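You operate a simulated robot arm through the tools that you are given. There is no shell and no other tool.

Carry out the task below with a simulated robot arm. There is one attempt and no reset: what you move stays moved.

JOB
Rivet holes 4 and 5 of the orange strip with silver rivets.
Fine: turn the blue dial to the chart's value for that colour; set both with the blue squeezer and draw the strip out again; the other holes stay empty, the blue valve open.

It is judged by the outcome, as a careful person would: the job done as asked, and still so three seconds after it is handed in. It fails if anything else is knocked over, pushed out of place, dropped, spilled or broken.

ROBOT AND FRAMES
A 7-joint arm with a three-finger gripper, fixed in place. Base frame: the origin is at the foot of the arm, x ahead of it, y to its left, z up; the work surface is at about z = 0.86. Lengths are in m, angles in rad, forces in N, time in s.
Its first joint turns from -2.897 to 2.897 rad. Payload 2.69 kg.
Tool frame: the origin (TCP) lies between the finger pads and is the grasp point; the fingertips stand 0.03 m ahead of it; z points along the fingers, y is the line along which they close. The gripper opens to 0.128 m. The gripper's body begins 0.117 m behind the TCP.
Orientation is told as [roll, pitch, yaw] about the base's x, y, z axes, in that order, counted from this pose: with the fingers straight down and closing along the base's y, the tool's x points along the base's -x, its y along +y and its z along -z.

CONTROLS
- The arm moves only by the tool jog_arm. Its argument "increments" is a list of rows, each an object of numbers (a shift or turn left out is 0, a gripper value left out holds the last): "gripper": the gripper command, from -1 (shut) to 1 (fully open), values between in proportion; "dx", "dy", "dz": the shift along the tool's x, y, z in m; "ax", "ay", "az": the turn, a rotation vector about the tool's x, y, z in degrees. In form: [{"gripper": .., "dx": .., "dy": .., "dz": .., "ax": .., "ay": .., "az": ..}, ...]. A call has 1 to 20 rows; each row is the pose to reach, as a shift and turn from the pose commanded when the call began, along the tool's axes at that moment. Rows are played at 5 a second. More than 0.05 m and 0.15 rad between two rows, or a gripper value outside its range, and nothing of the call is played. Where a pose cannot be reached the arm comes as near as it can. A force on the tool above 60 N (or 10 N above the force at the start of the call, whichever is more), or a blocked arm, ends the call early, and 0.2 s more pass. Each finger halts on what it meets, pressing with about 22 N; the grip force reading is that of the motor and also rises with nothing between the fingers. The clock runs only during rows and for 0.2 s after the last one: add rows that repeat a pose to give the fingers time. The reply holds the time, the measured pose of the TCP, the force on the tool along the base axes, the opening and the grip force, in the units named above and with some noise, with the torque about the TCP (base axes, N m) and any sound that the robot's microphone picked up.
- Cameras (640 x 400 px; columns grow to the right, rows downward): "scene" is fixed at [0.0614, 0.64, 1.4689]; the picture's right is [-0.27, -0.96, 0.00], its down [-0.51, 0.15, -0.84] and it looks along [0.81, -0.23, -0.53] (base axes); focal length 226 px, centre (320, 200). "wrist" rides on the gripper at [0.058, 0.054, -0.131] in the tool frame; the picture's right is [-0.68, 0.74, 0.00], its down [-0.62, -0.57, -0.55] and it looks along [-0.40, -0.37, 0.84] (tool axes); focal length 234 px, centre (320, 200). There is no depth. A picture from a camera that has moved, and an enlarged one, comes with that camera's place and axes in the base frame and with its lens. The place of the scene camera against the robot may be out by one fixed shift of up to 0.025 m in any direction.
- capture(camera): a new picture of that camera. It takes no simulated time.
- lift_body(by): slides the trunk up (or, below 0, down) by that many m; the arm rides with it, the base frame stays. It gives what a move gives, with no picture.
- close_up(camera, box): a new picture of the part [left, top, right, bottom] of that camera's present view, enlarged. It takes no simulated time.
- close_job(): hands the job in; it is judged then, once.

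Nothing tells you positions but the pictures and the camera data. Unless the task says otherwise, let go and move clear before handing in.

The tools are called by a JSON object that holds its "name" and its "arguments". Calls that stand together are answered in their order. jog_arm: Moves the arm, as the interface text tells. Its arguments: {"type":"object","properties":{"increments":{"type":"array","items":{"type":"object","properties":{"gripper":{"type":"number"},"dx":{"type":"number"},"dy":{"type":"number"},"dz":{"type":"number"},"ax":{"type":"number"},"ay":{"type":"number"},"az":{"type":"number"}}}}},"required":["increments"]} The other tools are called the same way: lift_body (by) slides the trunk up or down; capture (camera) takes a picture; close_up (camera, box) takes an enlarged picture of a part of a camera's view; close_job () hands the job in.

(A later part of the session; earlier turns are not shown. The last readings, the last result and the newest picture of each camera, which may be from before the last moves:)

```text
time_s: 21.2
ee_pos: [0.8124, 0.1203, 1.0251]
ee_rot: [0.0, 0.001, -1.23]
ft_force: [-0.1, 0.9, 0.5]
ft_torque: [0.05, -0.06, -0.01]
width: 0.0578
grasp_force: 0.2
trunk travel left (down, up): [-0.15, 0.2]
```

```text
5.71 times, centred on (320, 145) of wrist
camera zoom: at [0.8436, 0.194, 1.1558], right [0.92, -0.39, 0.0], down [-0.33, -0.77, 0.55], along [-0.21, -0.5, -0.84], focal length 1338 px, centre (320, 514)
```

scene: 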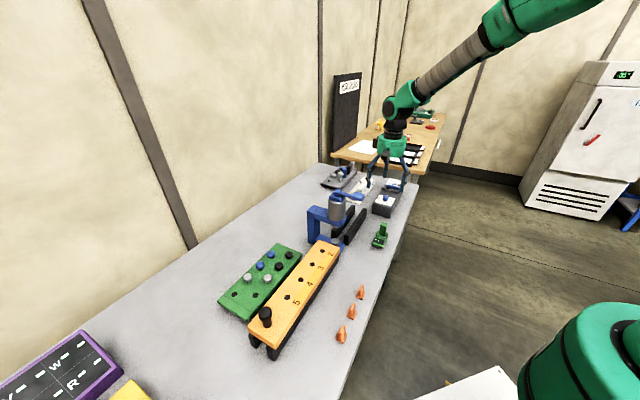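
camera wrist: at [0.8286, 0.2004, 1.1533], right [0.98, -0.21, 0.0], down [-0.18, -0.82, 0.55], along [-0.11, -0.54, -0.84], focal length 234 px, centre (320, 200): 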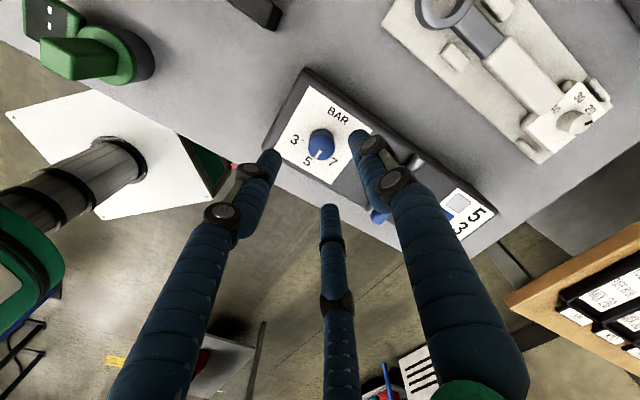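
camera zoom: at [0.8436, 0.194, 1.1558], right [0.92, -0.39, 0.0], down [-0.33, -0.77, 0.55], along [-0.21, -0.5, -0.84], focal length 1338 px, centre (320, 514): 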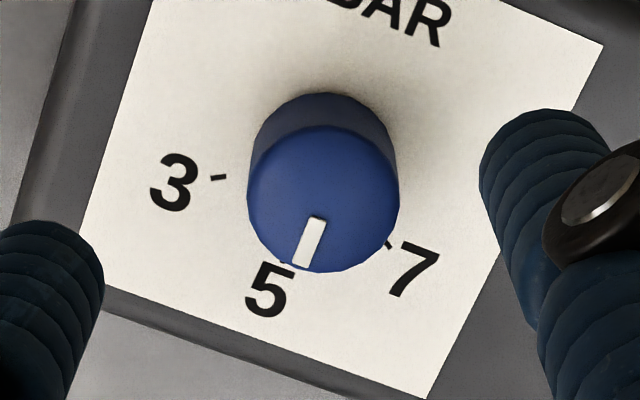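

The pointer is still about 4° short of the 5 tick; sideways preload dragged it back on release. I'll correct the centring by 1.5 mm and regrip without turning, to see the force.

{"name": "jog_arm", "arguments": {"increments": [{"gripper": -0.1, "dx": 0.0015, "dy": 0.0002, "dz": 0.035}, {"gripper": -0.1, "dx": 0.0015, "dy": 0.0002, "dz": 0.07}, {"gripper": -0.1, "dx": 0.0015, "dy": 0.0002, "dz": 0.07}, {"gripper": -0.5, "dx": 0.0015, "dy": 0.0002, "dz": 0.07}, {"gripper": -1, "dx": 0.0015, "dy": 0.0002, "dz": 0.07}, {"gripper": -1, "dx": 0.0015, "dy": 0.0002, "dz": 0.07}, {"gripper": -1, "dx": 0.0015, "dy": 0.0002, "dz": 0.07}]}}

{"name": "close_up", "arguments": {"camera": "wrist", "box": [260, 130, 372, 200]}}

```text
time_s: 22.8
ee_pos: [0.8128, 0.1188, 0.9545]
ee_rot: [0.002, 0.002, -1.232]
ft_force: [6.1, -14.0, -5.5]
ft_torque: [-0.6, -0.41, -0.01]
width: 0.025
grasp_force: 44.7
trunk travel left (down, up): [-0.15, 0.2]
```

```text
5.71 times, centred on (316, 165) of wrist
camera zoom: at [0.8444, 0.1938, 1.084], right [0.92, -0.39, 0.0], down [-0.33, -0.77, 0.55], along [-0.22, -0.5, -0.84], focal length 1338 px, centre (343, 400)
```

zoom: 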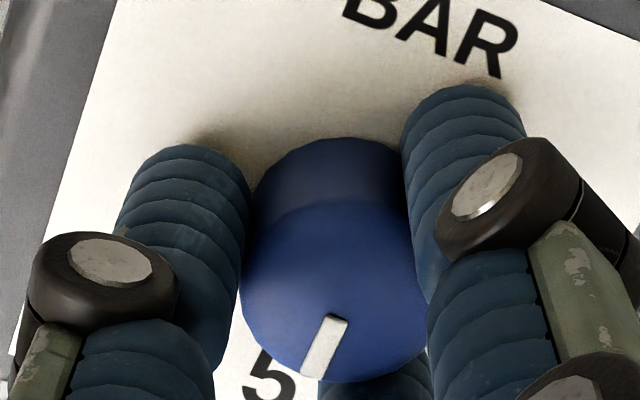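

The force flipped sign, so the true centre is halfway. I'll shift back about 0.8 mm, release, rise and measure with a tighter zoom.

{"name": "jog_arm", "arguments": {"increments": [{"gripper": -1, "dx": -0.0009, "dy": 0.0001}, {"gripper": -1, "dx": -0.0009, "dy": 0.0001}]}}

{"name": "jog_arm", "arguments": {"increments": [{"gripper": -0.8}, {"gripper": -0.5}, {"gripper": -0.1}, {"gripper": -0.1}, {"gripper": -0.1, "dz": -0.03}, {"gripper": -0.1, "dz": -0.07}, {"gripper": -0.1, "dz": -0.07}]}}

{"name": "close_up", "arguments": {"camera": "wrist", "box": [296, 125, 344, 155]}}

{"name": "close_up", "arguments": {"camera": "scene", "box": [376, 190, 396, 205]}}

```text
time_s: 23.4
ee_pos: [0.8136, 0.1192, 0.9549]
ee_rot: [0.001, 0.001, -1.231]
ft_force: [3.4, -5.5, -1.0]
ft_torque: [-0.1, 0.07, -0.02]
width: 0.0248
grasp_force: 45.0
trunk travel left (down, up): [-0.15, 0.2]
```

```text
time_s: 25.0
ee_pos: [0.8118, 0.121, 1.0252]
ee_rot: [0.002, -0.001, -1.232]
ft_force: [-0.3, 0.1, 0.9]
ft_torque: [0.0, -0.09, 0.04]
width: 0.0577
grasp_force: 0.0
trunk travel left (down, up): [-0.15, 0.2]
```

```text
13.33 times, centred on (320, 140) of wrist
camera zoom: at [0.843, 0.1945, 1.1555], right [0.92, -0.39, 0.0], down [-0.33, -0.77, 0.55], along [-0.21, -0.5, -0.84], focal length 3122 px, centre (320, 1000)
```

zoom: 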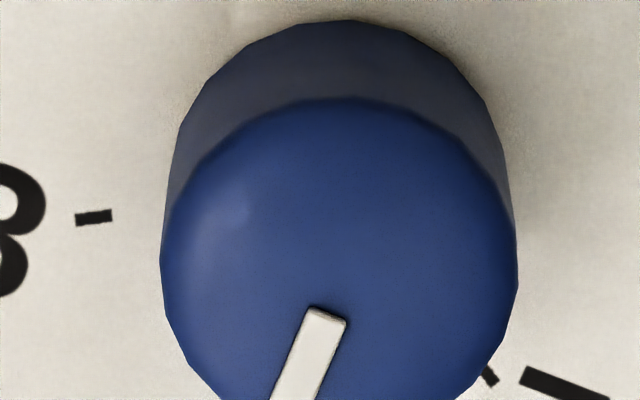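

```text
16.00 times, centred on (386, 198) of scene
camera zoom: at [0.0614, 0.64, 1.4689], right [-0.27, -0.96, 0.0], down [-0.51, 0.15, -0.84], along [0.81, -0.23, -0.53], focal length 3608 px, centre (-736, 240)
```

zoom: 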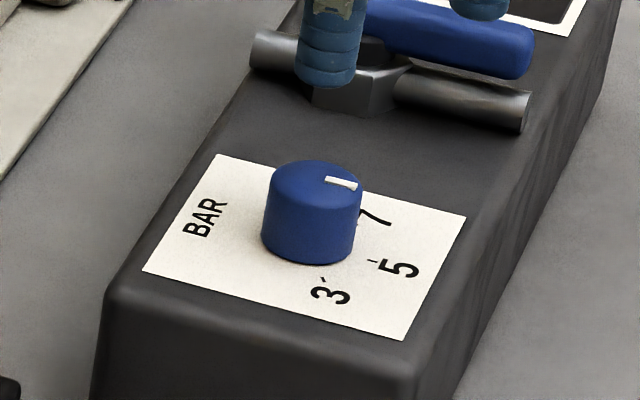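

{"name": "close_up", "arguments": {"camera": "wrist", "box": [282, 118, 362, 168]}}

```text
8.00 times, centred on (322, 143) of wrist
camera zoom: at [0.843, 0.1945, 1.1555], right [0.92, -0.39, 0.0], down [-0.33, -0.77, 0.55], along [-0.21, -0.5, -0.84], focal length 1873 px, centre (304, 656)
```

zoom: 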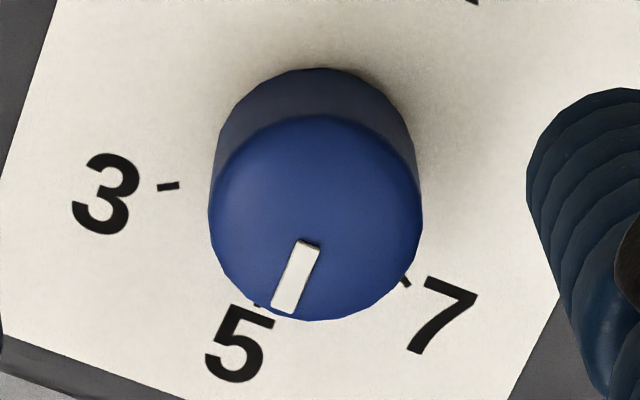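

With the tighter zoom the pointer reads about 228° against the 5 tick at 225°. One more small, centred 4° turn should bring it onto the mark.

{"name": "jog_arm", "arguments": {"increments": [{"gripper": -0.1, "dx": -0.0003, "dz": 0.035}, {"gripper": -0.1, "dx": -0.0003, "dz": 0.07}, {"gripper": -0.1, "dx": -0.0003, "dz": 0.07}, {"gripper": -0.5, "dx": -0.0003, "dz": 0.07}, {"gripper": -1, "dx": -0.0003, "dz": 0.07}, {"gripper": -1, "dx": -0.0003, "dz": 0.07}, {"gripper": -1, "dx": -0.0003, "dz": 0.07}, {"gripper": -1, "dx": -0.0003, "dz": 0.07, "az": 2}, {"gripper": -1, "dx": -0.0003, "dz": 0.07, "az": 4}, {"gripper": -1, "dx": -0.0003, "dz": 0.07, "az": 4}]}}

{"name": "jog_arm", "arguments": {"increments": [{"gripper": -0.8}, {"gripper": -0.5}, {"gripper": -0.1}, {"gripper": -0.1}, {"gripper": -0.1, "dz": -0.03}, {"gripper": -0.1, "dz": -0.07}, {"gripper": -0.1, "dz": -0.07}]}}

{"name": "close_up", "arguments": {"camera": "wrist", "box": [282, 118, 362, 168]}}

```text
time_s: 27.2
ee_pos: [0.8129, 0.1202, 0.953]
ee_rot: [-0.003, 0.001, -1.3]
ft_force: [11.8, -6.7, -12.8]
ft_torque: [-0.2, -0.54, -0.02]
width: 0.0252
grasp_force: 44.5
trunk travel left (down, up): [-0.15, 0.2]
```

```text
time_s: 28.8
ee_pos: [0.8119, 0.1197, 1.0244]
ee_rot: [0.0, 0.0, -1.301]
ft_force: [0.1, -0.1, -0.3]
ft_torque: [0.0, -0.05, -0.01]
width: 0.0577
grasp_force: 0.0
trunk travel left (down, up): [-0.15, 0.2]
```

```text
8.00 times, centred on (322, 143) of wrist
camera zoom: at [0.8488, 0.1911, 1.1548], right [0.89, -0.46, 0.0], down [-0.38, -0.74, 0.55], along [-0.25, -0.49, -0.84], focal length 1873 px, centre (304, 656)
```

zoom: 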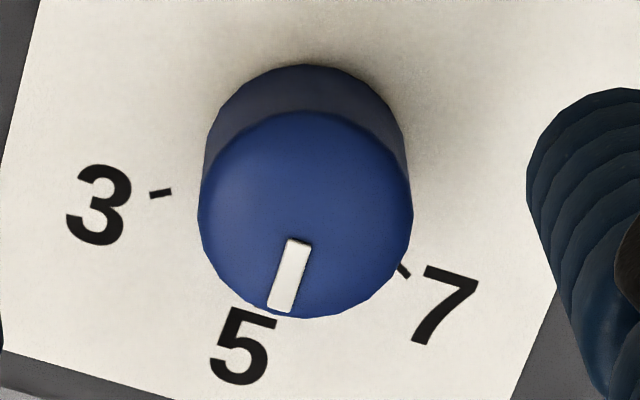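

The knob hasn't moved: about 6–8° of each turn is taken up by finger slack before it follows. I'll command about 11° this time to gain the last 3–4°.

{"name": "jog_arm", "arguments": {"increments": [{"gripper": -0.1, "dx": -0.0005, "dy": 0.0008, "dz": 0.035}, {"gripper": -0.1, "dx": -0.0005, "dy": 0.0008, "dz": 0.07}, {"gripper": -0.1, "dx": -0.0005, "dy": 0.0008, "dz": 0.07}, {"gripper": -0.5, "dx": -0.0005, "dy": 0.0008, "dz": 0.07}, {"gripper": -1, "dx": -0.0005, "dy": 0.0008, "dz": 0.07}, {"gripper": -1, "dx": -0.0005, "dy": 0.0008, "dz": 0.07}, {"gripper": -1, "dx": -0.0005, "dy": 0.0008, "dz": 0.07}, {"gripper": -1, "dx": -0.0005, "dy": 0.0008, "dz": 0.07, "az": 4}, {"gripper": -1, "dx": -0.0005, "dy": 0.0008, "dz": 0.07, "az": 8}, {"gripper": -1, "dx": -0.0005, "dy": 0.0008, "dz": 0.07, "az": 11}, {"gripper": -1, "dx": -0.0005, "dy": 0.0008, "dz": 0.07, "az": 11}]}}

{"name": "jog_arm", "arguments": {"increments": [{"gripper": -0.8}, {"gripper": -0.5}, {"gripper": -0.1}, {"gripper": -0.1}, {"gripper": -0.1, "dz": -0.03}, {"gripper": -0.1, "dz": -0.07}, {"gripper": -0.1, "dz": -0.07}]}}

{"name": "close_up", "arguments": {"camera": "wrist", "box": [282, 118, 362, 168]}}

```text
time_s: 31.2
ee_pos: [0.8135, 0.1194, 0.9525]
ee_rot: [-0.002, -0.003, -1.493]
ft_force: [-20.7, 15.8, -8.9]
ft_torque: [0.42, 0.41, 0.05]
width: 0.0251
grasp_force: 44.7
trunk travel left (down, up): [-0.15, 0.2]
```

```text
time_s: 32.8
ee_pos: [0.8145, 0.1205, 1.0271]
ee_rot: [0.0, 0.0, -1.492]
ft_force: [0.1, -0.9, 0.4]
ft_torque: [0.02, -0.06, 0.02]
width: 0.0576
grasp_force: 0.1
trunk travel left (down, up): [-0.15, 0.2]
```

```text
8.00 times, centred on (322, 143) of wrist
camera zoom: at [0.8633, 0.1827, 1.1569], right [0.79, -0.62, 0.0], down [-0.52, -0.66, 0.55], along [-0.34, -0.43, -0.84], focal length 1873 px, centre (304, 656)
```

zoom: 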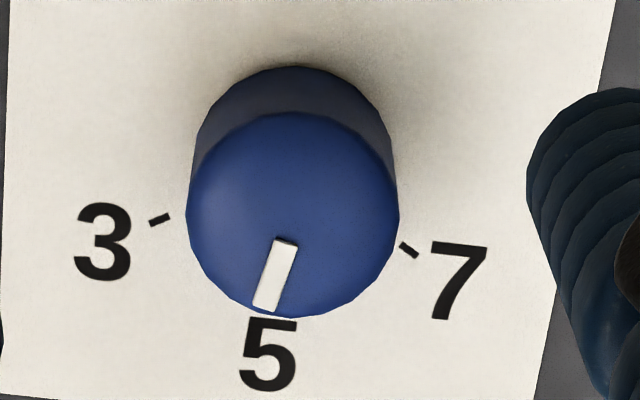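

That overshot: the pointer now reads about 216° against 225°. I'll regrip, read the side force, and work back in smaller, force-nulled steps.

{"name": "jog_arm", "arguments": {"increments": [{"gripper": -0.1, "dz": 0.035}, {"gripper": -0.1, "dz": 0.07}, {"gripper": -0.4, "dz": 0.07}, {"gripper": -0.55, "dz": 0.07}, {"gripper": -0.6, "dz": 0.07}, {"gripper": -0.65, "dz": 0.07}, {"gripper": -0.65, "dz": 0.07}]}}

{"name": "close_up", "arguments": {"camera": "wrist", "box": [272, 140, 368, 200]}}

```text
time_s: 34.4
ee_pos: [0.815, 0.1176, 0.9552]
ee_rot: [-0.003, 0.0, -1.493]
ft_force: [-7.5, 7.9, -2.1]
ft_torque: [0.23, 0.23, 0.04]
width: 0.0298
grasp_force: 5.6
trunk travel left (down, up): [-0.15, 0.2]
```

```text
6.67 times, centred on (320, 170) of wrist
camera zoom: at [0.8639, 0.1819, 1.0841], right [0.79, -0.62, 0.0], down [-0.52, -0.66, 0.55], along [-0.34, -0.43, -0.84], focal length 1561 px, centre (320, 400)
```

zoom: 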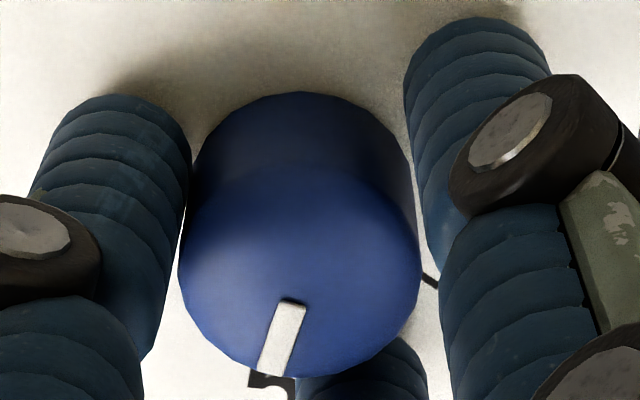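

At light closing only one leg touches, with its force along that leg's direction, so the knob is about 2.4 mm off-centre. I'll shift the tool by that amount and close lightly again.

{"name": "jog_arm", "arguments": {"increments": [{"gripper": -0.4}, {"gripper": -0.4, "dx": 0.002, "dy": -0.0013}, {"gripper": -0.5, "dx": 0.002, "dy": -0.0013}, {"gripper": -0.56, "dx": 0.002, "dy": -0.0013}, {"gripper": -0.6, "dx": 0.002, "dy": -0.0013}, {"gripper": -0.62, "dx": 0.002, "dy": -0.0013}, {"gripper": -0.62, "dx": 0.002, "dy": -0.0013}]}}

{"name": "close_up", "arguments": {"camera": "wrist", "box": [272, 140, 368, 200]}}

```text
time_s: 36.0
ee_pos: [0.8138, 0.1216, 0.9544]
ee_rot: [0.0, 0.001, -1.493]
ft_force: [-1.5, -3.2, 0.2]
ft_torque: [-0.08, 0.04, 0.02]
width: 0.0269
grasp_force: 1.8
trunk travel left (down, up): [-0.15, 0.2]
```

```text
6.67 times, centred on (320, 170) of wrist
camera zoom: at [0.8628, 0.1837, 1.0843], right [0.79, -0.62, 0.0], down [-0.52, -0.66, 0.55], along [-0.34, -0.43, -0.84], focal length 1561 px, centre (320, 400)
```

zoom: 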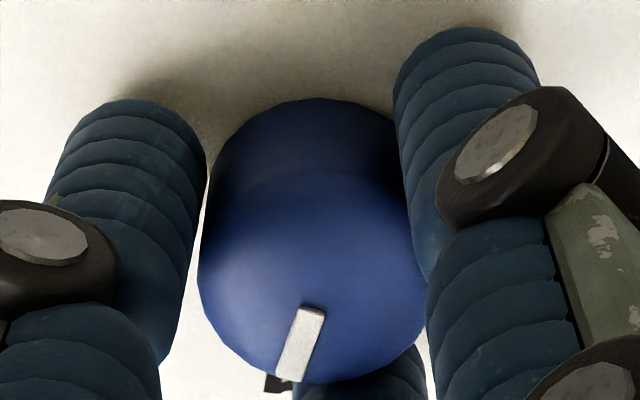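

Nearly centred now, with only a 3 N residual. I'll close, turn back 8.5°, check the force, then open gently.

{"name": "jog_arm", "arguments": {"increments": [{"gripper": -0.65, "dx": -0.0003, "dy": -0.0001}, {"gripper": -0.7, "dx": -0.0003, "dy": -0.0001}, {"gripper": -0.8, "dx": -0.0003, "dy": -0.0001}, {"gripper": -0.8, "dx": -0.0003, "dy": -0.0001}]}}

{"name": "jog_arm", "arguments": {"increments": [{"gripper": -0.8, "az": -3}, {"gripper": -0.8, "az": -6}, {"gripper": -0.8, "az": -8.5}, {"gripper": -0.8, "az": -8.5}]}}

{"name": "close_up", "arguments": {"camera": "wrist", "box": [272, 140, 368, 200]}}

```text
time_s: 37.0
ee_pos: [0.8141, 0.1208, 0.955]
ee_rot: [0.0, -0.001, -1.493]
ft_force: [-0.4, -7.4, 1.0]
ft_torque: [-0.23, -0.08, 0.02]
width: 0.0249
grasp_force: 45.5
trunk travel left (down, up): [-0.15, 0.2]
```

```text
time_s: 38.0
ee_pos: [0.8118, 0.1199, 0.9529]
ee_rot: [-0.001, 0.0, -1.344]
ft_force: [2.1, -11.0, -1.0]
ft_torque: [-0.32, -0.11, 0.04]
width: 0.0251
grasp_force: 45.0
trunk travel left (down, up): [-0.15, 0.2]
```

```text
6.67 times, centred on (320, 170) of wrist
camera zoom: at [0.8524, 0.19, 1.0842], right [0.87, -0.49, 0.0], down [-0.41, -0.73, 0.55], along [-0.27, -0.48, -0.84], focal length 1561 px, centre (320, 400)
```

zoom: 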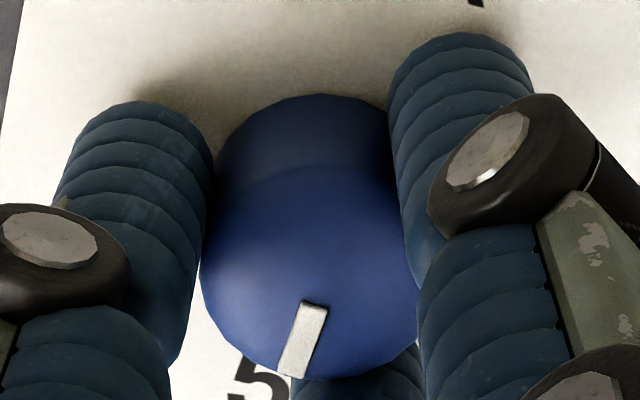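

{"name": "jog_arm", "arguments": {"increments": [{"gripper": -0.8, "dx": -0.0008, "dy": -0.0001}, {"gripper": -0.8, "dx": -0.0008, "dy": -0.0001}, {"gripper": -0.64, "dx": -0.0008, "dy": -0.0001}, {"gripper": -0.6, "dx": -0.0008, "dy": -0.0001}, {"gripper": -0.55, "dx": -0.0008, "dy": -0.0001}, {"gripper": -0.3, "dx": -0.0008, "dy": -0.0001}, {"gripper": -0.1, "dx": -0.0008, "dy": -0.0001, "dz": -0.03}, {"gripper": -0.1, "dx": -0.0008, "dy": -0.0001, "dz": -0.07}, {"gripper": -0.1, "dx": -0.0008, "dy": -0.0001, "dz": -0.07}]}}

{"name": "close_up", "arguments": {"camera": "wrist", "box": [282, 118, 362, 168]}}

```text
time_s: 40.0
ee_pos: [0.8114, 0.1198, 1.0257]
ee_rot: [0.001, 0.0, -1.343]
ft_force: [-0.2, 0.2, 0.7]
ft_torque: [0.03, -0.09, 0.02]
width: 0.0578
grasp_force: 0.0
trunk travel left (down, up): [-0.15, 0.2]
```

```text
8.00 times, centred on (322, 143) of wrist
camera zoom: at [0.8507, 0.1894, 1.1555], right [0.87, -0.49, 0.0], down [-0.41, -0.73, 0.55], along [-0.27, -0.48, -0.84], focal length 1873 px, centre (304, 656)
```

zoom: 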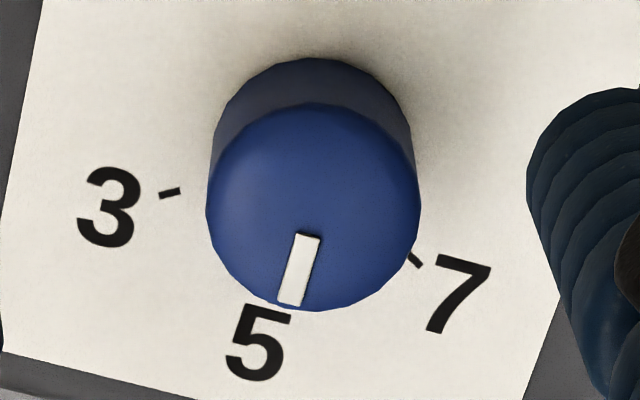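

The pointer now reads about 227° against the 5 tick at 225°, which is on the mark at about 5.1. Next I'll lift clear, cross high over the squeezer, and view the green rivet block with the hand turned so its legs fit between the rivet heads.

{"name": "jog_arm", "arguments": {"increments": [{"gripper": 0.2, "dz": -0.049}, {"gripper": 0.2, "dz": -0.098}, {"gripper": 0.2, "dz": -0.147}, {"gripper": 0.2, "dz": -0.196}, {"gripper": 0.2, "dz": -0.245}, {"dx": 0.0431, "dy": -0.01504, "dz": -0.245, "az": -7.64}, {"dx": 0.0862, "dy": -0.03009, "dz": -0.245, "az": -15.29}, {"dx": 0.1293, "dy": -0.04513, "dz": -0.245, "az": -22.93}, {"dx": 0.1724, "dy": -0.06017, "dz": -0.245, "az": -30.57}, {"dx": 0.2155, "dy": -0.07521, "dz": -0.245, "az": -38.2}, {"dx": 0.2586, "dy": -0.09026, "dz": -0.245, "az": -45.86}, {"dx": 0.3017, "dy": -0.1053, "dz": -0.245, "az": -53.5}, {"dx": 0.3448, "dy": -0.12034, "dz": -0.245, "az": -61.1}, {"dx": 0.3879, "dy": -0.13539, "dz": -0.245, "az": -68.8}, {"dx": 0.431, "dy": -0.15043, "dz": -0.245, "az": -76.4}, {"dx": 0.4741, "dy": -0.16547, "dz": -0.245, "az": -84.1}, {"dx": 0.5172, "dy": -0.1805, "dz": -0.245, "az": -91.7}, {"dx": 0.5603, "dy": -0.19556, "dz": -0.245, "az": -99.4}, {"dx": 0.6034, "dy": -0.2106, "dz": -0.245, "az": -107}, {"dx": 0.6034, "dy": -0.2106, "dz": -0.245, "az": -107}]}}

{"name": "capture", "arguments": {"camera": "wrist"}}

{"name": "capture", "arguments": {"camera": "scene"}}

```text
time_s: 44.2
ee_pos: [0.4702, 0.6615, 1.2679]
ee_rot: [-0.001, -0.001, 0.525]
ft_force: [-1.0, 0.5, -1.0]
ft_torque: [-0.06, -0.06, -0.02]
width: 0.077
grasp_force: 0.0
trunk travel left (down, up): [-0.15, 0.2]
```

```text
taken
camera wrist: at [0.3936, 0.6787, 1.3987], right [0.22, 0.98, 0.0], down [0.82, -0.18, 0.55], along [0.54, -0.12, -0.84], focal length 234 px, centre (320, 200)
```

wrist: 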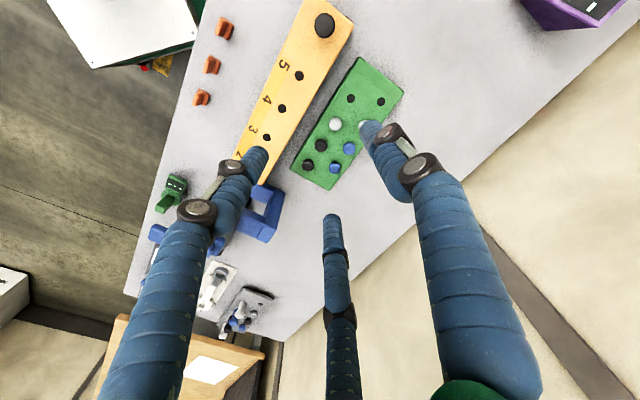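

```text
taken
```

scene: 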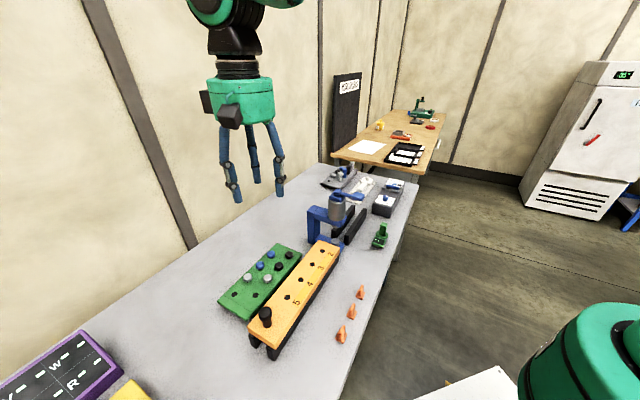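

{"name": "close_up", "arguments": {"camera": "wrist", "box": [280, 50, 424, 140]}}

{"name": "close_up", "arguments": {"camera": "wrist", "box": [290, 110, 386, 170]}}

{"name": "close_up", "arguments": {"camera": "wrist", "box": [240, 0, 368, 80]}}

{"name": "close_up", "arguments": {"camera": "scene", "box": [215, 235, 311, 295]}}

{"name": "close_up", "arguments": {"camera": "scene", "box": [235, 290, 315, 360]}}

```text
4.44 times, centred on (352, 95) of wrist
camera zoom: at [0.3936, 0.6787, 1.3987], right [0.22, 0.98, 0.0], down [0.82, -0.18, 0.55], along [0.54, -0.12, -0.84], focal length 1041 px, centre (178, 667)
```

zoom: 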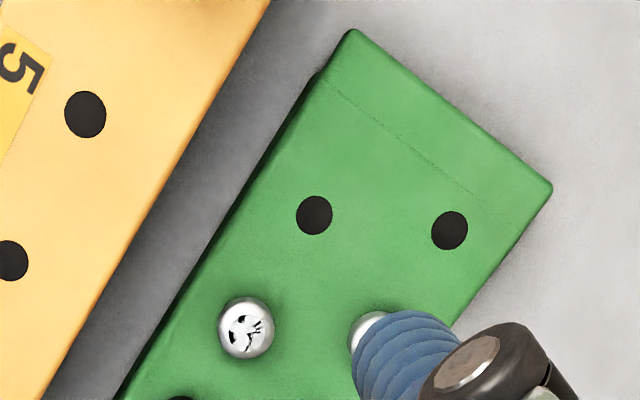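

```text
6.67 times, centred on (338, 140) of wrist
camera zoom: at [0.3936, 0.6787, 1.3987], right [0.22, 0.98, 0.0], down [0.82, -0.18, 0.55], along [0.54, -0.12, -0.84], focal length 1561 px, centre (200, 600)
```

zoom: 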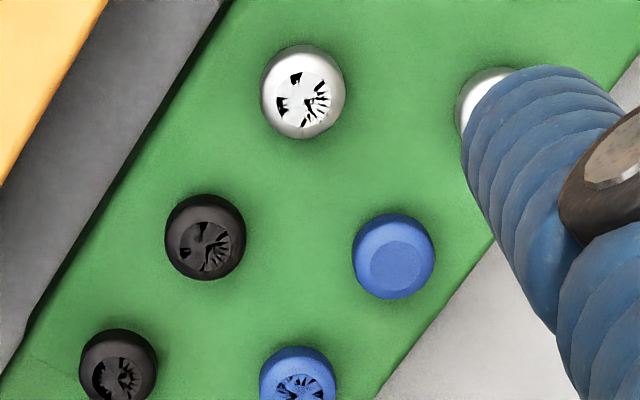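

```text
5.00 times, centred on (304, 40) of wrist
camera zoom: at [0.3936, 0.6787, 1.3987], right [0.22, 0.98, 0.0], down [0.82, -0.18, 0.55], along [0.54, -0.12, -0.84], focal length 1171 px, centre (400, 1000)
```

zoom: 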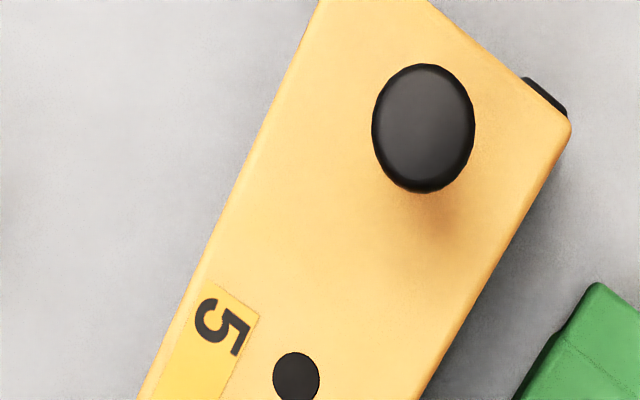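

```text
6.67 times, centred on (263, 265) of scene
camera zoom: at [0.0614, 0.64, 1.4689], right [-0.27, -0.96, 0.0], down [-0.51, 0.15, -0.84], along [0.81, -0.23, -0.53], focal length 1503 px, centre (700, -233)
```

zoom: 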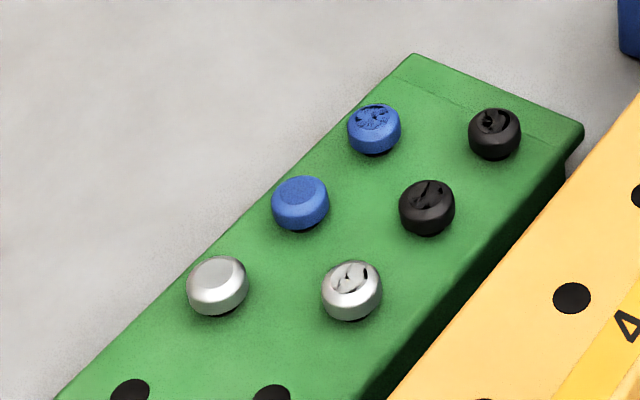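

```text
5.71 times, centred on (275, 325) of scene
camera zoom: at [0.0614, 0.64, 1.4689], right [-0.27, -0.96, 0.0], down [-0.51, 0.15, -0.84], along [0.81, -0.23, -0.53], focal length 1288 px, centre (577, -514)
```

zoom: 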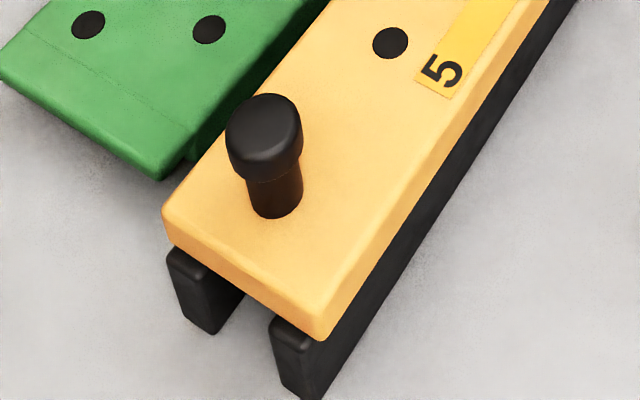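

Some rivet heads, including the nearer silver one, show a dark broken pattern, while others are smooth. That may mean damage, so I'll zoom right in, and check the grey tray's silver piece too.

{"name": "close_up", "arguments": {"camera": "wrist", "box": [325, 114, 349, 134]}}

{"name": "close_up", "arguments": {"camera": "scene", "box": [240, 270, 276, 288]}}

{"name": "close_up", "arguments": {"camera": "scene", "box": [315, 160, 371, 195]}}

{"name": "close_up", "arguments": {"camera": "wrist", "box": [300, 130, 364, 172]}}

{"name": "close_up", "arguments": {"camera": "scene", "box": [380, 180, 404, 198]}}

```text
16.00 times, centred on (337, 124) of wrist
camera zoom: at [0.3936, 0.6787, 1.3987], right [0.22, 0.98, 0.0], down [0.82, -0.18, 0.55], along [0.54, -0.12, -0.84], focal length 3747 px, centre (48, 1416)
```

zoom: 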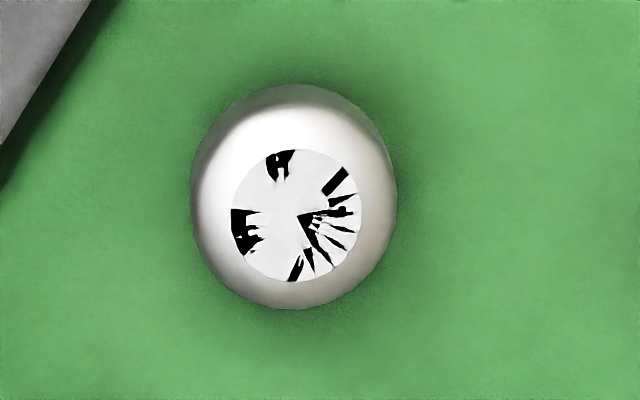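

```text
16.00 times, centred on (258, 279) of scene
camera zoom: at [0.0614, 0.64, 1.4689], right [-0.27, -0.96, 0.0], down [-0.51, 0.15, -0.84], along [0.81, -0.23, -0.53], focal length 3608 px, centre (1312, -1064)
```

zoom: 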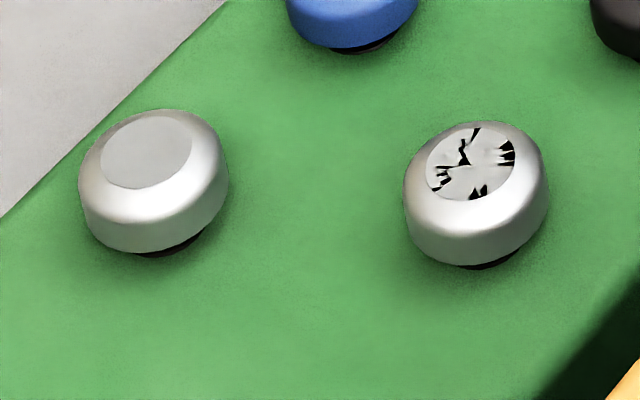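

```text
11.43 times, centred on (343, 178) of scene
camera zoom: at [0.0614, 0.64, 1.4689], right [-0.27, -0.96, 0.0], down [-0.51, 0.15, -0.84], along [0.81, -0.23, -0.53], focal length 2577 px, centre (57, 457)
```

zoom: 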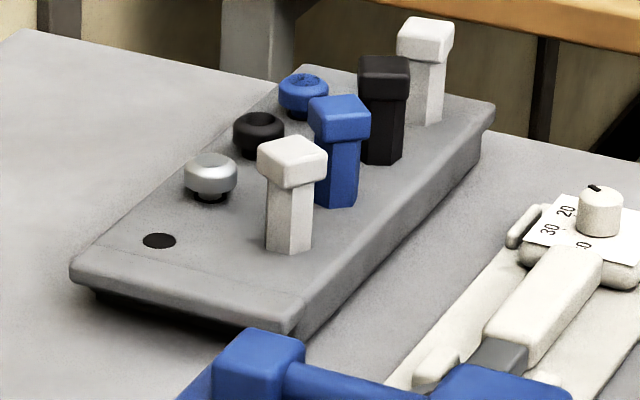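

```text
9.52 times, centred on (332, 151) of wrist
camera zoom: at [0.3936, 0.6787, 1.3987], right [0.22, 0.98, 0.0], down [0.82, -0.18, 0.55], along [0.54, -0.12, -0.84], focal length 2230 px, centre (206, 667)
```

zoom: 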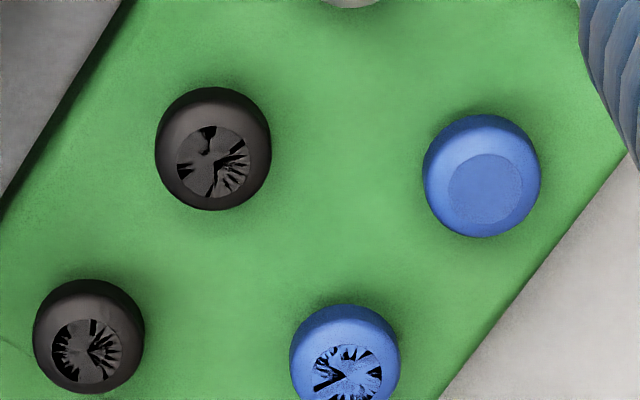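

```text
16.00 times, centred on (392, 189) of scene
camera zoom: at [0.0614, 0.64, 1.4689], right [-0.27, -0.96, 0.0], down [-0.51, 0.15, -0.84], along [0.81, -0.23, -0.53], focal length 3608 px, centre (-832, 376)
```

zoom: 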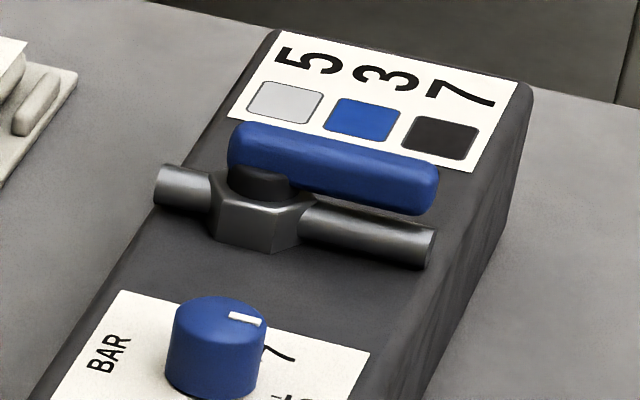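

{"name": "close_up", "arguments": {"camera": "scene", "box": [261, 275, 272, 282]}}

{"name": "close_up", "arguments": {"camera": "scene", "box": [243, 274, 255, 282]}}

{"name": "close_up", "arguments": {"camera": "wrist", "box": [329, 118, 345, 132]}}

{"name": "close_up", "arguments": {"camera": "scene", "box": [328, 164, 346, 178]}}

{"name": "close_up", "arguments": {"camera": "scene", "box": [270, 248, 298, 270]}}

```text
16.00 times, centred on (266, 278) of scene
camera zoom: at [0.0614, 0.64, 1.4689], right [-0.27, -0.96, 0.0], down [-0.51, 0.15, -0.84], along [0.81, -0.23, -0.53], focal length 3608 px, centre (1176, -1056)
```

zoom: 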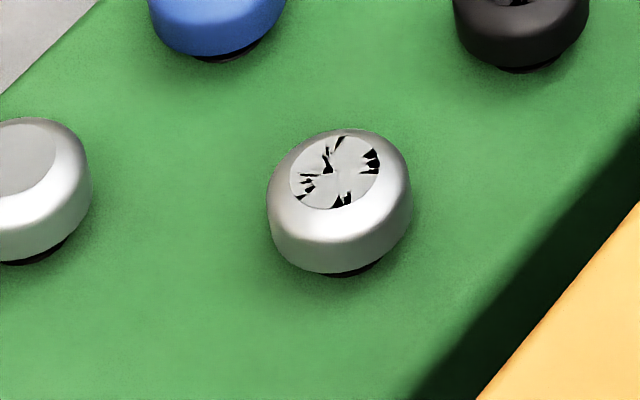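

```text
16.00 times, centred on (249, 278) of scene
camera zoom: at [0.0614, 0.64, 1.4689], right [-0.27, -0.96, 0.0], down [-0.51, 0.15, -0.84], along [0.81, -0.23, -0.53], focal length 3608 px, centre (1456, -1048)
```

zoom: 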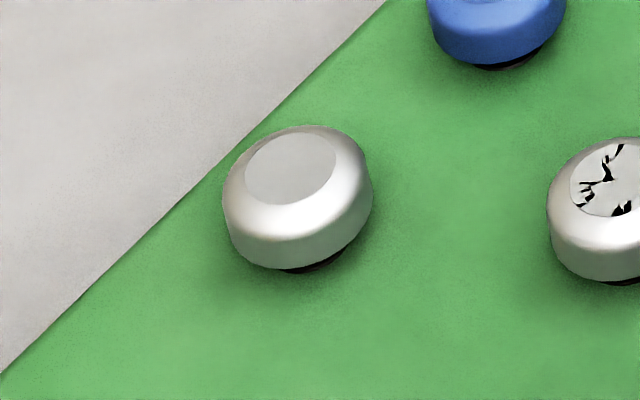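

```text
16.00 times, centred on (337, 125) of wrist
camera zoom: at [0.3936, 0.6787, 1.3987], right [0.22, 0.98, 0.0], down [0.82, -0.18, 0.55], along [0.54, -0.12, -0.84], focal length 3747 px, centre (48, 1400)
```

zoom: 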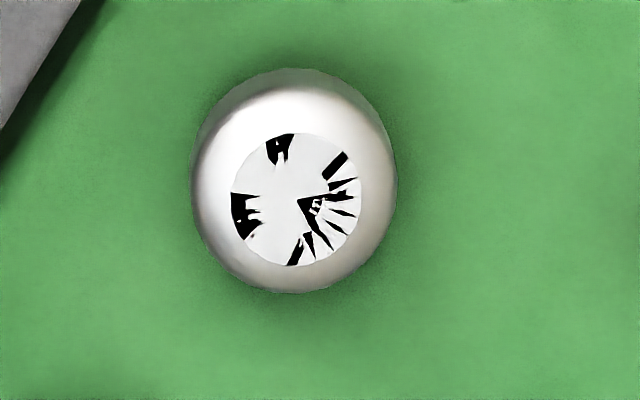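

```text
16.00 times, centred on (337, 171) of scene
camera zoom: at [0.0614, 0.64, 1.4689], right [-0.27, -0.96, 0.0], down [-0.51, 0.15, -0.84], along [0.81, -0.23, -0.53], focal length 3608 px, centre (48, 664)
```

zoom: 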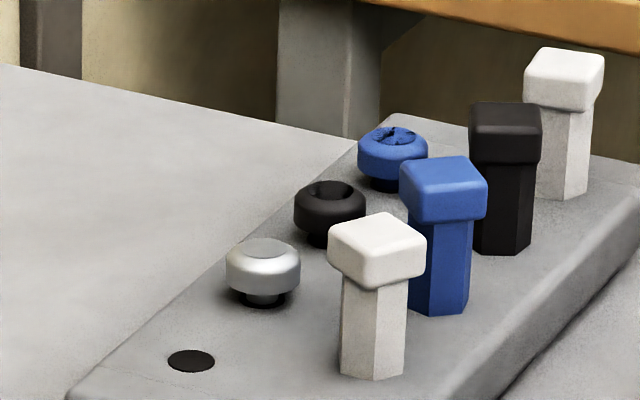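

```text
16.00 times, centred on (284, 259) of scene
camera zoom: at [0.0614, 0.64, 1.4689], right [-0.27, -0.96, 0.0], down [-0.51, 0.15, -0.84], along [0.81, -0.23, -0.53], focal length 3608 px, centre (896, -744)
```

zoom: 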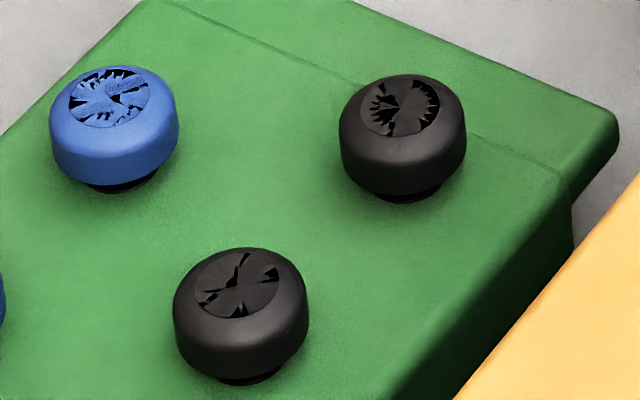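

The pattern turns with the hand's viewpoint in wedge shapes, which suggests a rendering effect of coplanar faces, but I'll keep checking. The far-column silver rivet is at about (0.5535, 0.741) with its head top at z≈0.902. I'll move above it.

{"name": "jog_arm", "arguments": {"increments": [{"gripper": 0.0, "dx": -0.0187, "dy": 0.0045, "dz": 0.0413}, {"gripper": -0.22, "dx": -0.0373, "dy": 0.009, "dz": 0.0827}, {"gripper": -0.22, "dx": -0.056, "dy": 0.0135, "dz": 0.124}, {"gripper": -0.22, "dx": -0.0746, "dy": 0.0181, "dz": 0.1653}, {"gripper": -0.22, "dx": -0.0933, "dy": 0.0226, "dz": 0.2067}, {"gripper": -0.22, "dx": -0.1119, "dy": 0.0271, "dz": 0.248}, {"gripper": -0.22, "dx": -0.1119, "dy": 0.0271, "dz": 0.248}]}}

{"name": "capture", "arguments": {"camera": "wrist"}}

{"name": "close_up", "arguments": {"camera": "wrist", "box": [260, 80, 388, 160]}}

```text
time_s: 45.8
ee_pos: [0.5551, 0.7401, 1.0184]
ee_rot: [0.001, -0.001, 0.525]
ft_force: [0.1, 0.7, 0.0]
ft_torque: [-0.03, 0.03, -0.01]
width: 0.0498
grasp_force: 0.2
trunk travel left (down, up): [-0.15, 0.2]
```

```text
taken
camera wrist: at [0.4777, 0.7577, 1.1487], right [0.22, 0.98, 0.0], down [0.82, -0.18, 0.55], along [0.54, -0.12, -0.84], focal length 234 px, centre (320, 200)
```

wrist: 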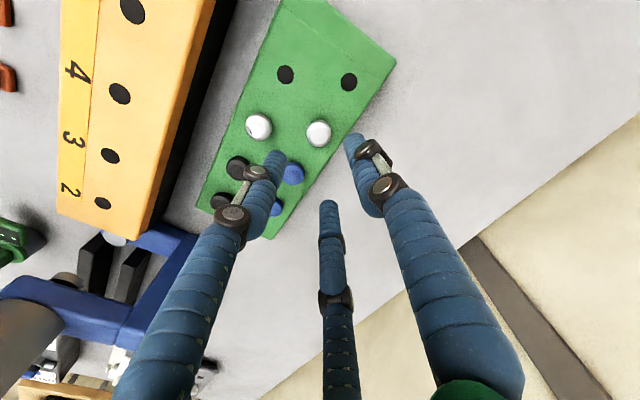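

```text
5.00 times, centred on (324, 120) of wrist
camera zoom: at [0.4777, 0.7577, 1.1487], right [0.22, 0.98, 0.0], down [0.82, -0.18, 0.55], along [0.54, -0.12, -0.84], focal length 1171 px, centre (300, 600)
```

zoom: 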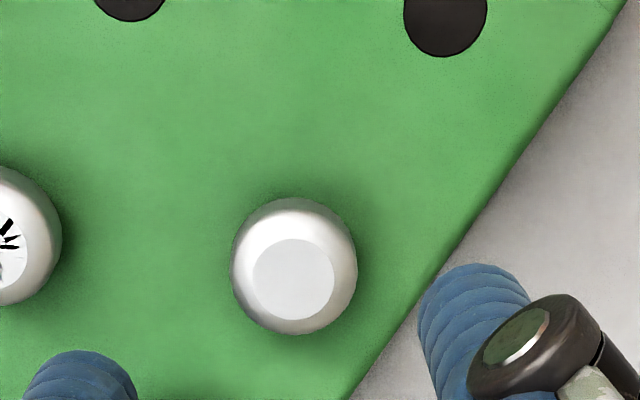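

The rivet is well centred under the tool. I'll descend around its head with a 1 mm correction, leaving the gripper open for now.

{"name": "jog_arm", "arguments": {"increments": [{"gripper": -0.22, "dx": 0.0003, "dy": -0.0012, "dz": 0.04}, {"gripper": -0.22, "dx": 0.0003, "dy": -0.0012, "dz": 0.075}, {"gripper": -0.22, "dx": 0.0003, "dy": -0.0012, "dz": 0.094}, {"gripper": -0.22, "dx": 0.0003, "dy": -0.0012, "dz": 0.094}]}}

{"name": "capture", "arguments": {"camera": "wrist"}}

{"name": "close_up", "arguments": {"camera": "wrist", "box": [256, 110, 384, 190]}}

{"name": "close_up", "arguments": {"camera": "scene", "box": [220, 230, 300, 290]}}

```text
time_s: 46.8
ee_pos: [0.5578, 0.7396, 0.9276]
ee_rot: [-0.001, 0.001, 0.524]
ft_force: [-0.2, 0.0, -0.6]
ft_torque: [-0.01, -0.03, 0.02]
width: 0.0498
grasp_force: 0.1
trunk travel left (down, up): [-0.15, 0.2]
```

```text
taken
camera wrist: at [0.4791, 0.7574, 1.0577], right [0.22, 0.98, 0.0], down [0.82, -0.18, 0.55], along [0.54, -0.12, -0.84], focal length 234 px, centre (320, 200)
```

wrist: 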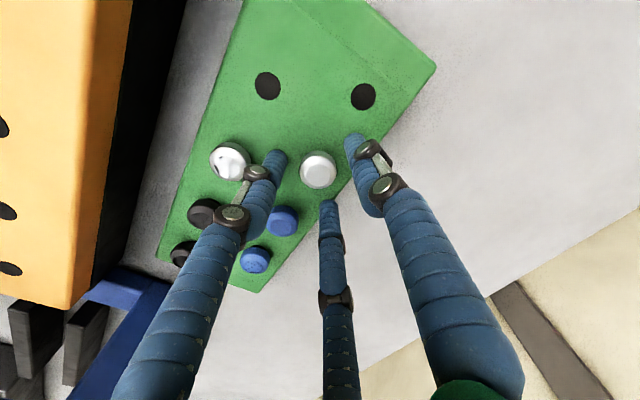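

```text
5.00 times, centred on (320, 150) of wrist
camera zoom: at [0.4791, 0.7574, 1.0577], right [0.22, 0.98, 0.0], down [0.82, -0.18, 0.55], along [0.54, -0.12, -0.84], focal length 1171 px, centre (320, 450)
```

zoom: 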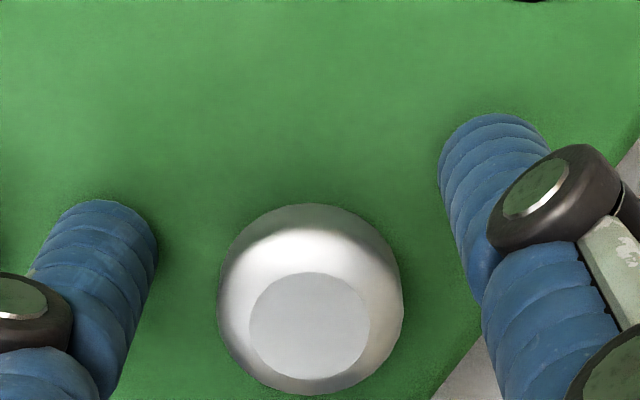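

```text
6.67 times, centred on (260, 260) of scene
camera zoom: at [0.0614, 0.64, 1.4689], right [-0.27, -0.96, 0.0], down [-0.51, 0.15, -0.84], along [0.81, -0.23, -0.53], focal length 1503 px, centre (720, -200)
```

zoom: 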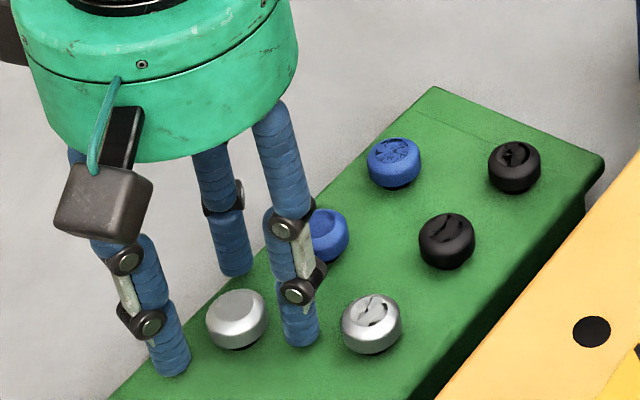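

Tips are at z≈0.897 beside the head. I'll shift 1.4 mm, drop 6 mm and close gently on the rivet head.

{"name": "jog_arm", "arguments": {"increments": [{"gripper": -0.22, "dx": 0.0004, "dy": -0.0014, "dz": 0.003}, {"gripper": -0.22, "dx": 0.0004, "dy": -0.0014, "dz": 0.006}, {"gripper": -0.4, "dx": 0.0004, "dy": -0.0014, "dz": 0.006}, {"gripper": -0.55, "dx": 0.0004, "dy": -0.0014, "dz": 0.006}, {"gripper": -0.65, "dx": 0.0004, "dy": -0.0014, "dz": 0.006}, {"gripper": -0.8, "dx": 0.0004, "dy": -0.0014, "dz": 0.006}, {"gripper": -0.8, "dx": 0.0004, "dy": -0.0014, "dz": 0.006}]}}

{"name": "close_up", "arguments": {"camera": "wrist", "box": [256, 110, 384, 190]}}

{"name": "close_up", "arguments": {"camera": "scene", "box": [220, 240, 300, 300]}}

```text
time_s: 48.4
ee_pos: [0.5562, 0.7376, 0.922]
ee_rot: [-0.001, 0.002, 0.525]
ft_force: [-4.8, 3.4, 2.9]
ft_torque: [0.1, 0.16, -0.05]
width: 0.025
grasp_force: 22.0
trunk travel left (down, up): [-0.15, 0.2]
```

```text
5.00 times, centred on (320, 150) of wrist
camera zoom: at [0.4786, 0.7561, 1.0516], right [0.22, 0.98, 0.0], down [0.82, -0.18, 0.55], along [0.54, -0.12, -0.84], focal length 1171 px, centre (320, 450)
```

zoom: 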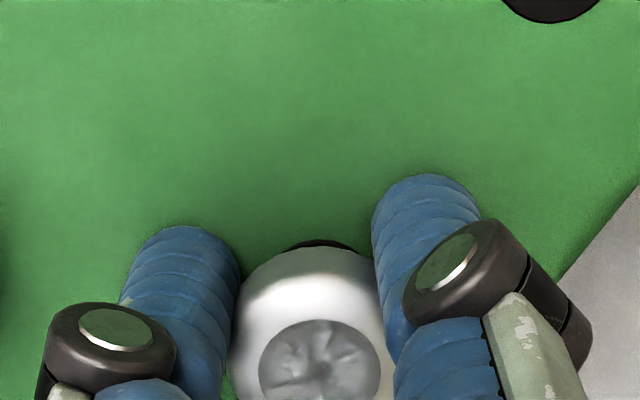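

```text
6.67 times, centred on (260, 270) of scene
camera zoom: at [0.0614, 0.64, 1.4689], right [-0.27, -0.96, 0.0], down [-0.51, 0.15, -0.84], along [0.81, -0.23, -0.53], focal length 1503 px, centre (720, -267)
```

zoom: 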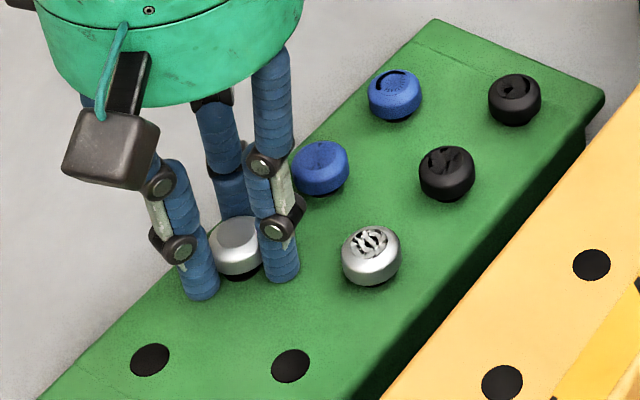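

All the heads' patterns changed with time and lighting, including this one, so it is only a rendering artefact. The rivet is gripped at 0.025 m, so I'll lift it straight up and check.

{"name": "jog_arm", "arguments": {"increments": [{"gripper": -1, "dz": -0.01}, {"gripper": -1, "dz": -0.03}, {"gripper": -1, "dz": -0.06}, {"gripper": -1, "dz": -0.1}, {"gripper": -1, "dz": -0.14}, {"gripper": -1, "dz": -0.14}]}}

{"name": "capture", "arguments": {"camera": "wrist"}}

{"name": "close_up", "arguments": {"camera": "scene", "box": [210, 190, 306, 260]}}

{"name": "close_up", "arguments": {"camera": "wrist", "box": [256, 130, 384, 210]}}

```text
time_s: 49.8
ee_pos: [0.5568, 0.7412, 1.0613]
ee_rot: [0.001, 0.001, 0.522]
ft_force: [-0.5, 0.2, -0.1]
ft_torque: [0.03, -0.05, 0.0]
width: 0.0255
grasp_force: 21.9
trunk travel left (down, up): [-0.15, 0.2]
```

```text
taken
camera wrist: at [0.4787, 0.7591, 1.1911], right [0.22, 0.98, 0.0], down [0.82, -0.18, 0.55], along [0.54, -0.12, -0.84], focal length 234 px, centre (320, 200)
```

wrist: 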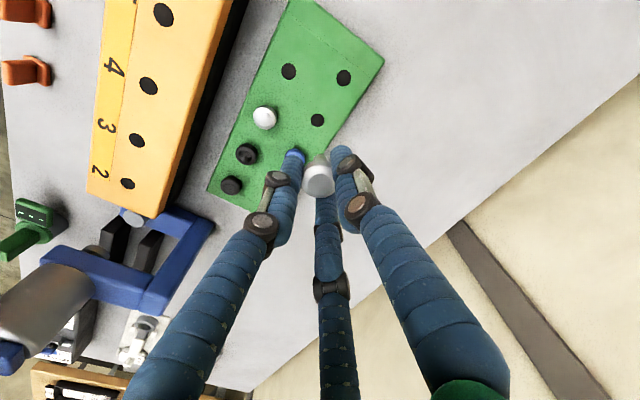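

```text
5.71 times, centred on (258, 225) of scene
camera zoom: at [0.0614, 0.64, 1.4689], right [-0.27, -0.96, 0.0], down [-0.51, 0.15, -0.84], along [0.81, -0.23, -0.53], focal length 1288 px, centre (674, 57)
```

zoom: 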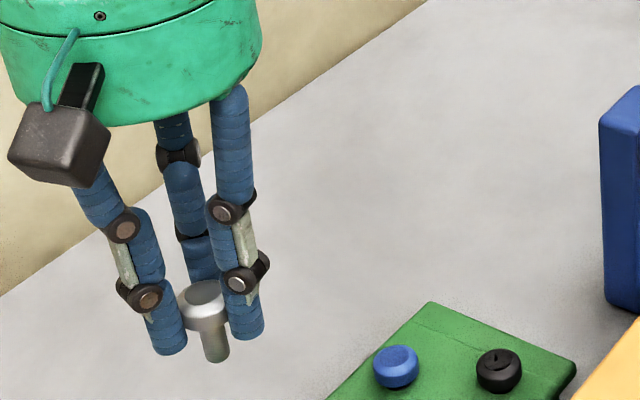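

```text
5.00 times, centred on (320, 170) of wrist
camera zoom: at [0.4787, 0.7591, 1.1911], right [0.22, 0.98, 0.0], down [0.82, -0.18, 0.55], along [0.54, -0.12, -0.84], focal length 1171 px, centre (320, 350)
```

zoom: 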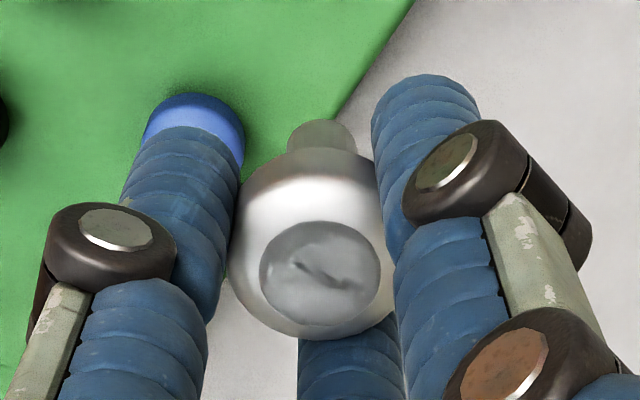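

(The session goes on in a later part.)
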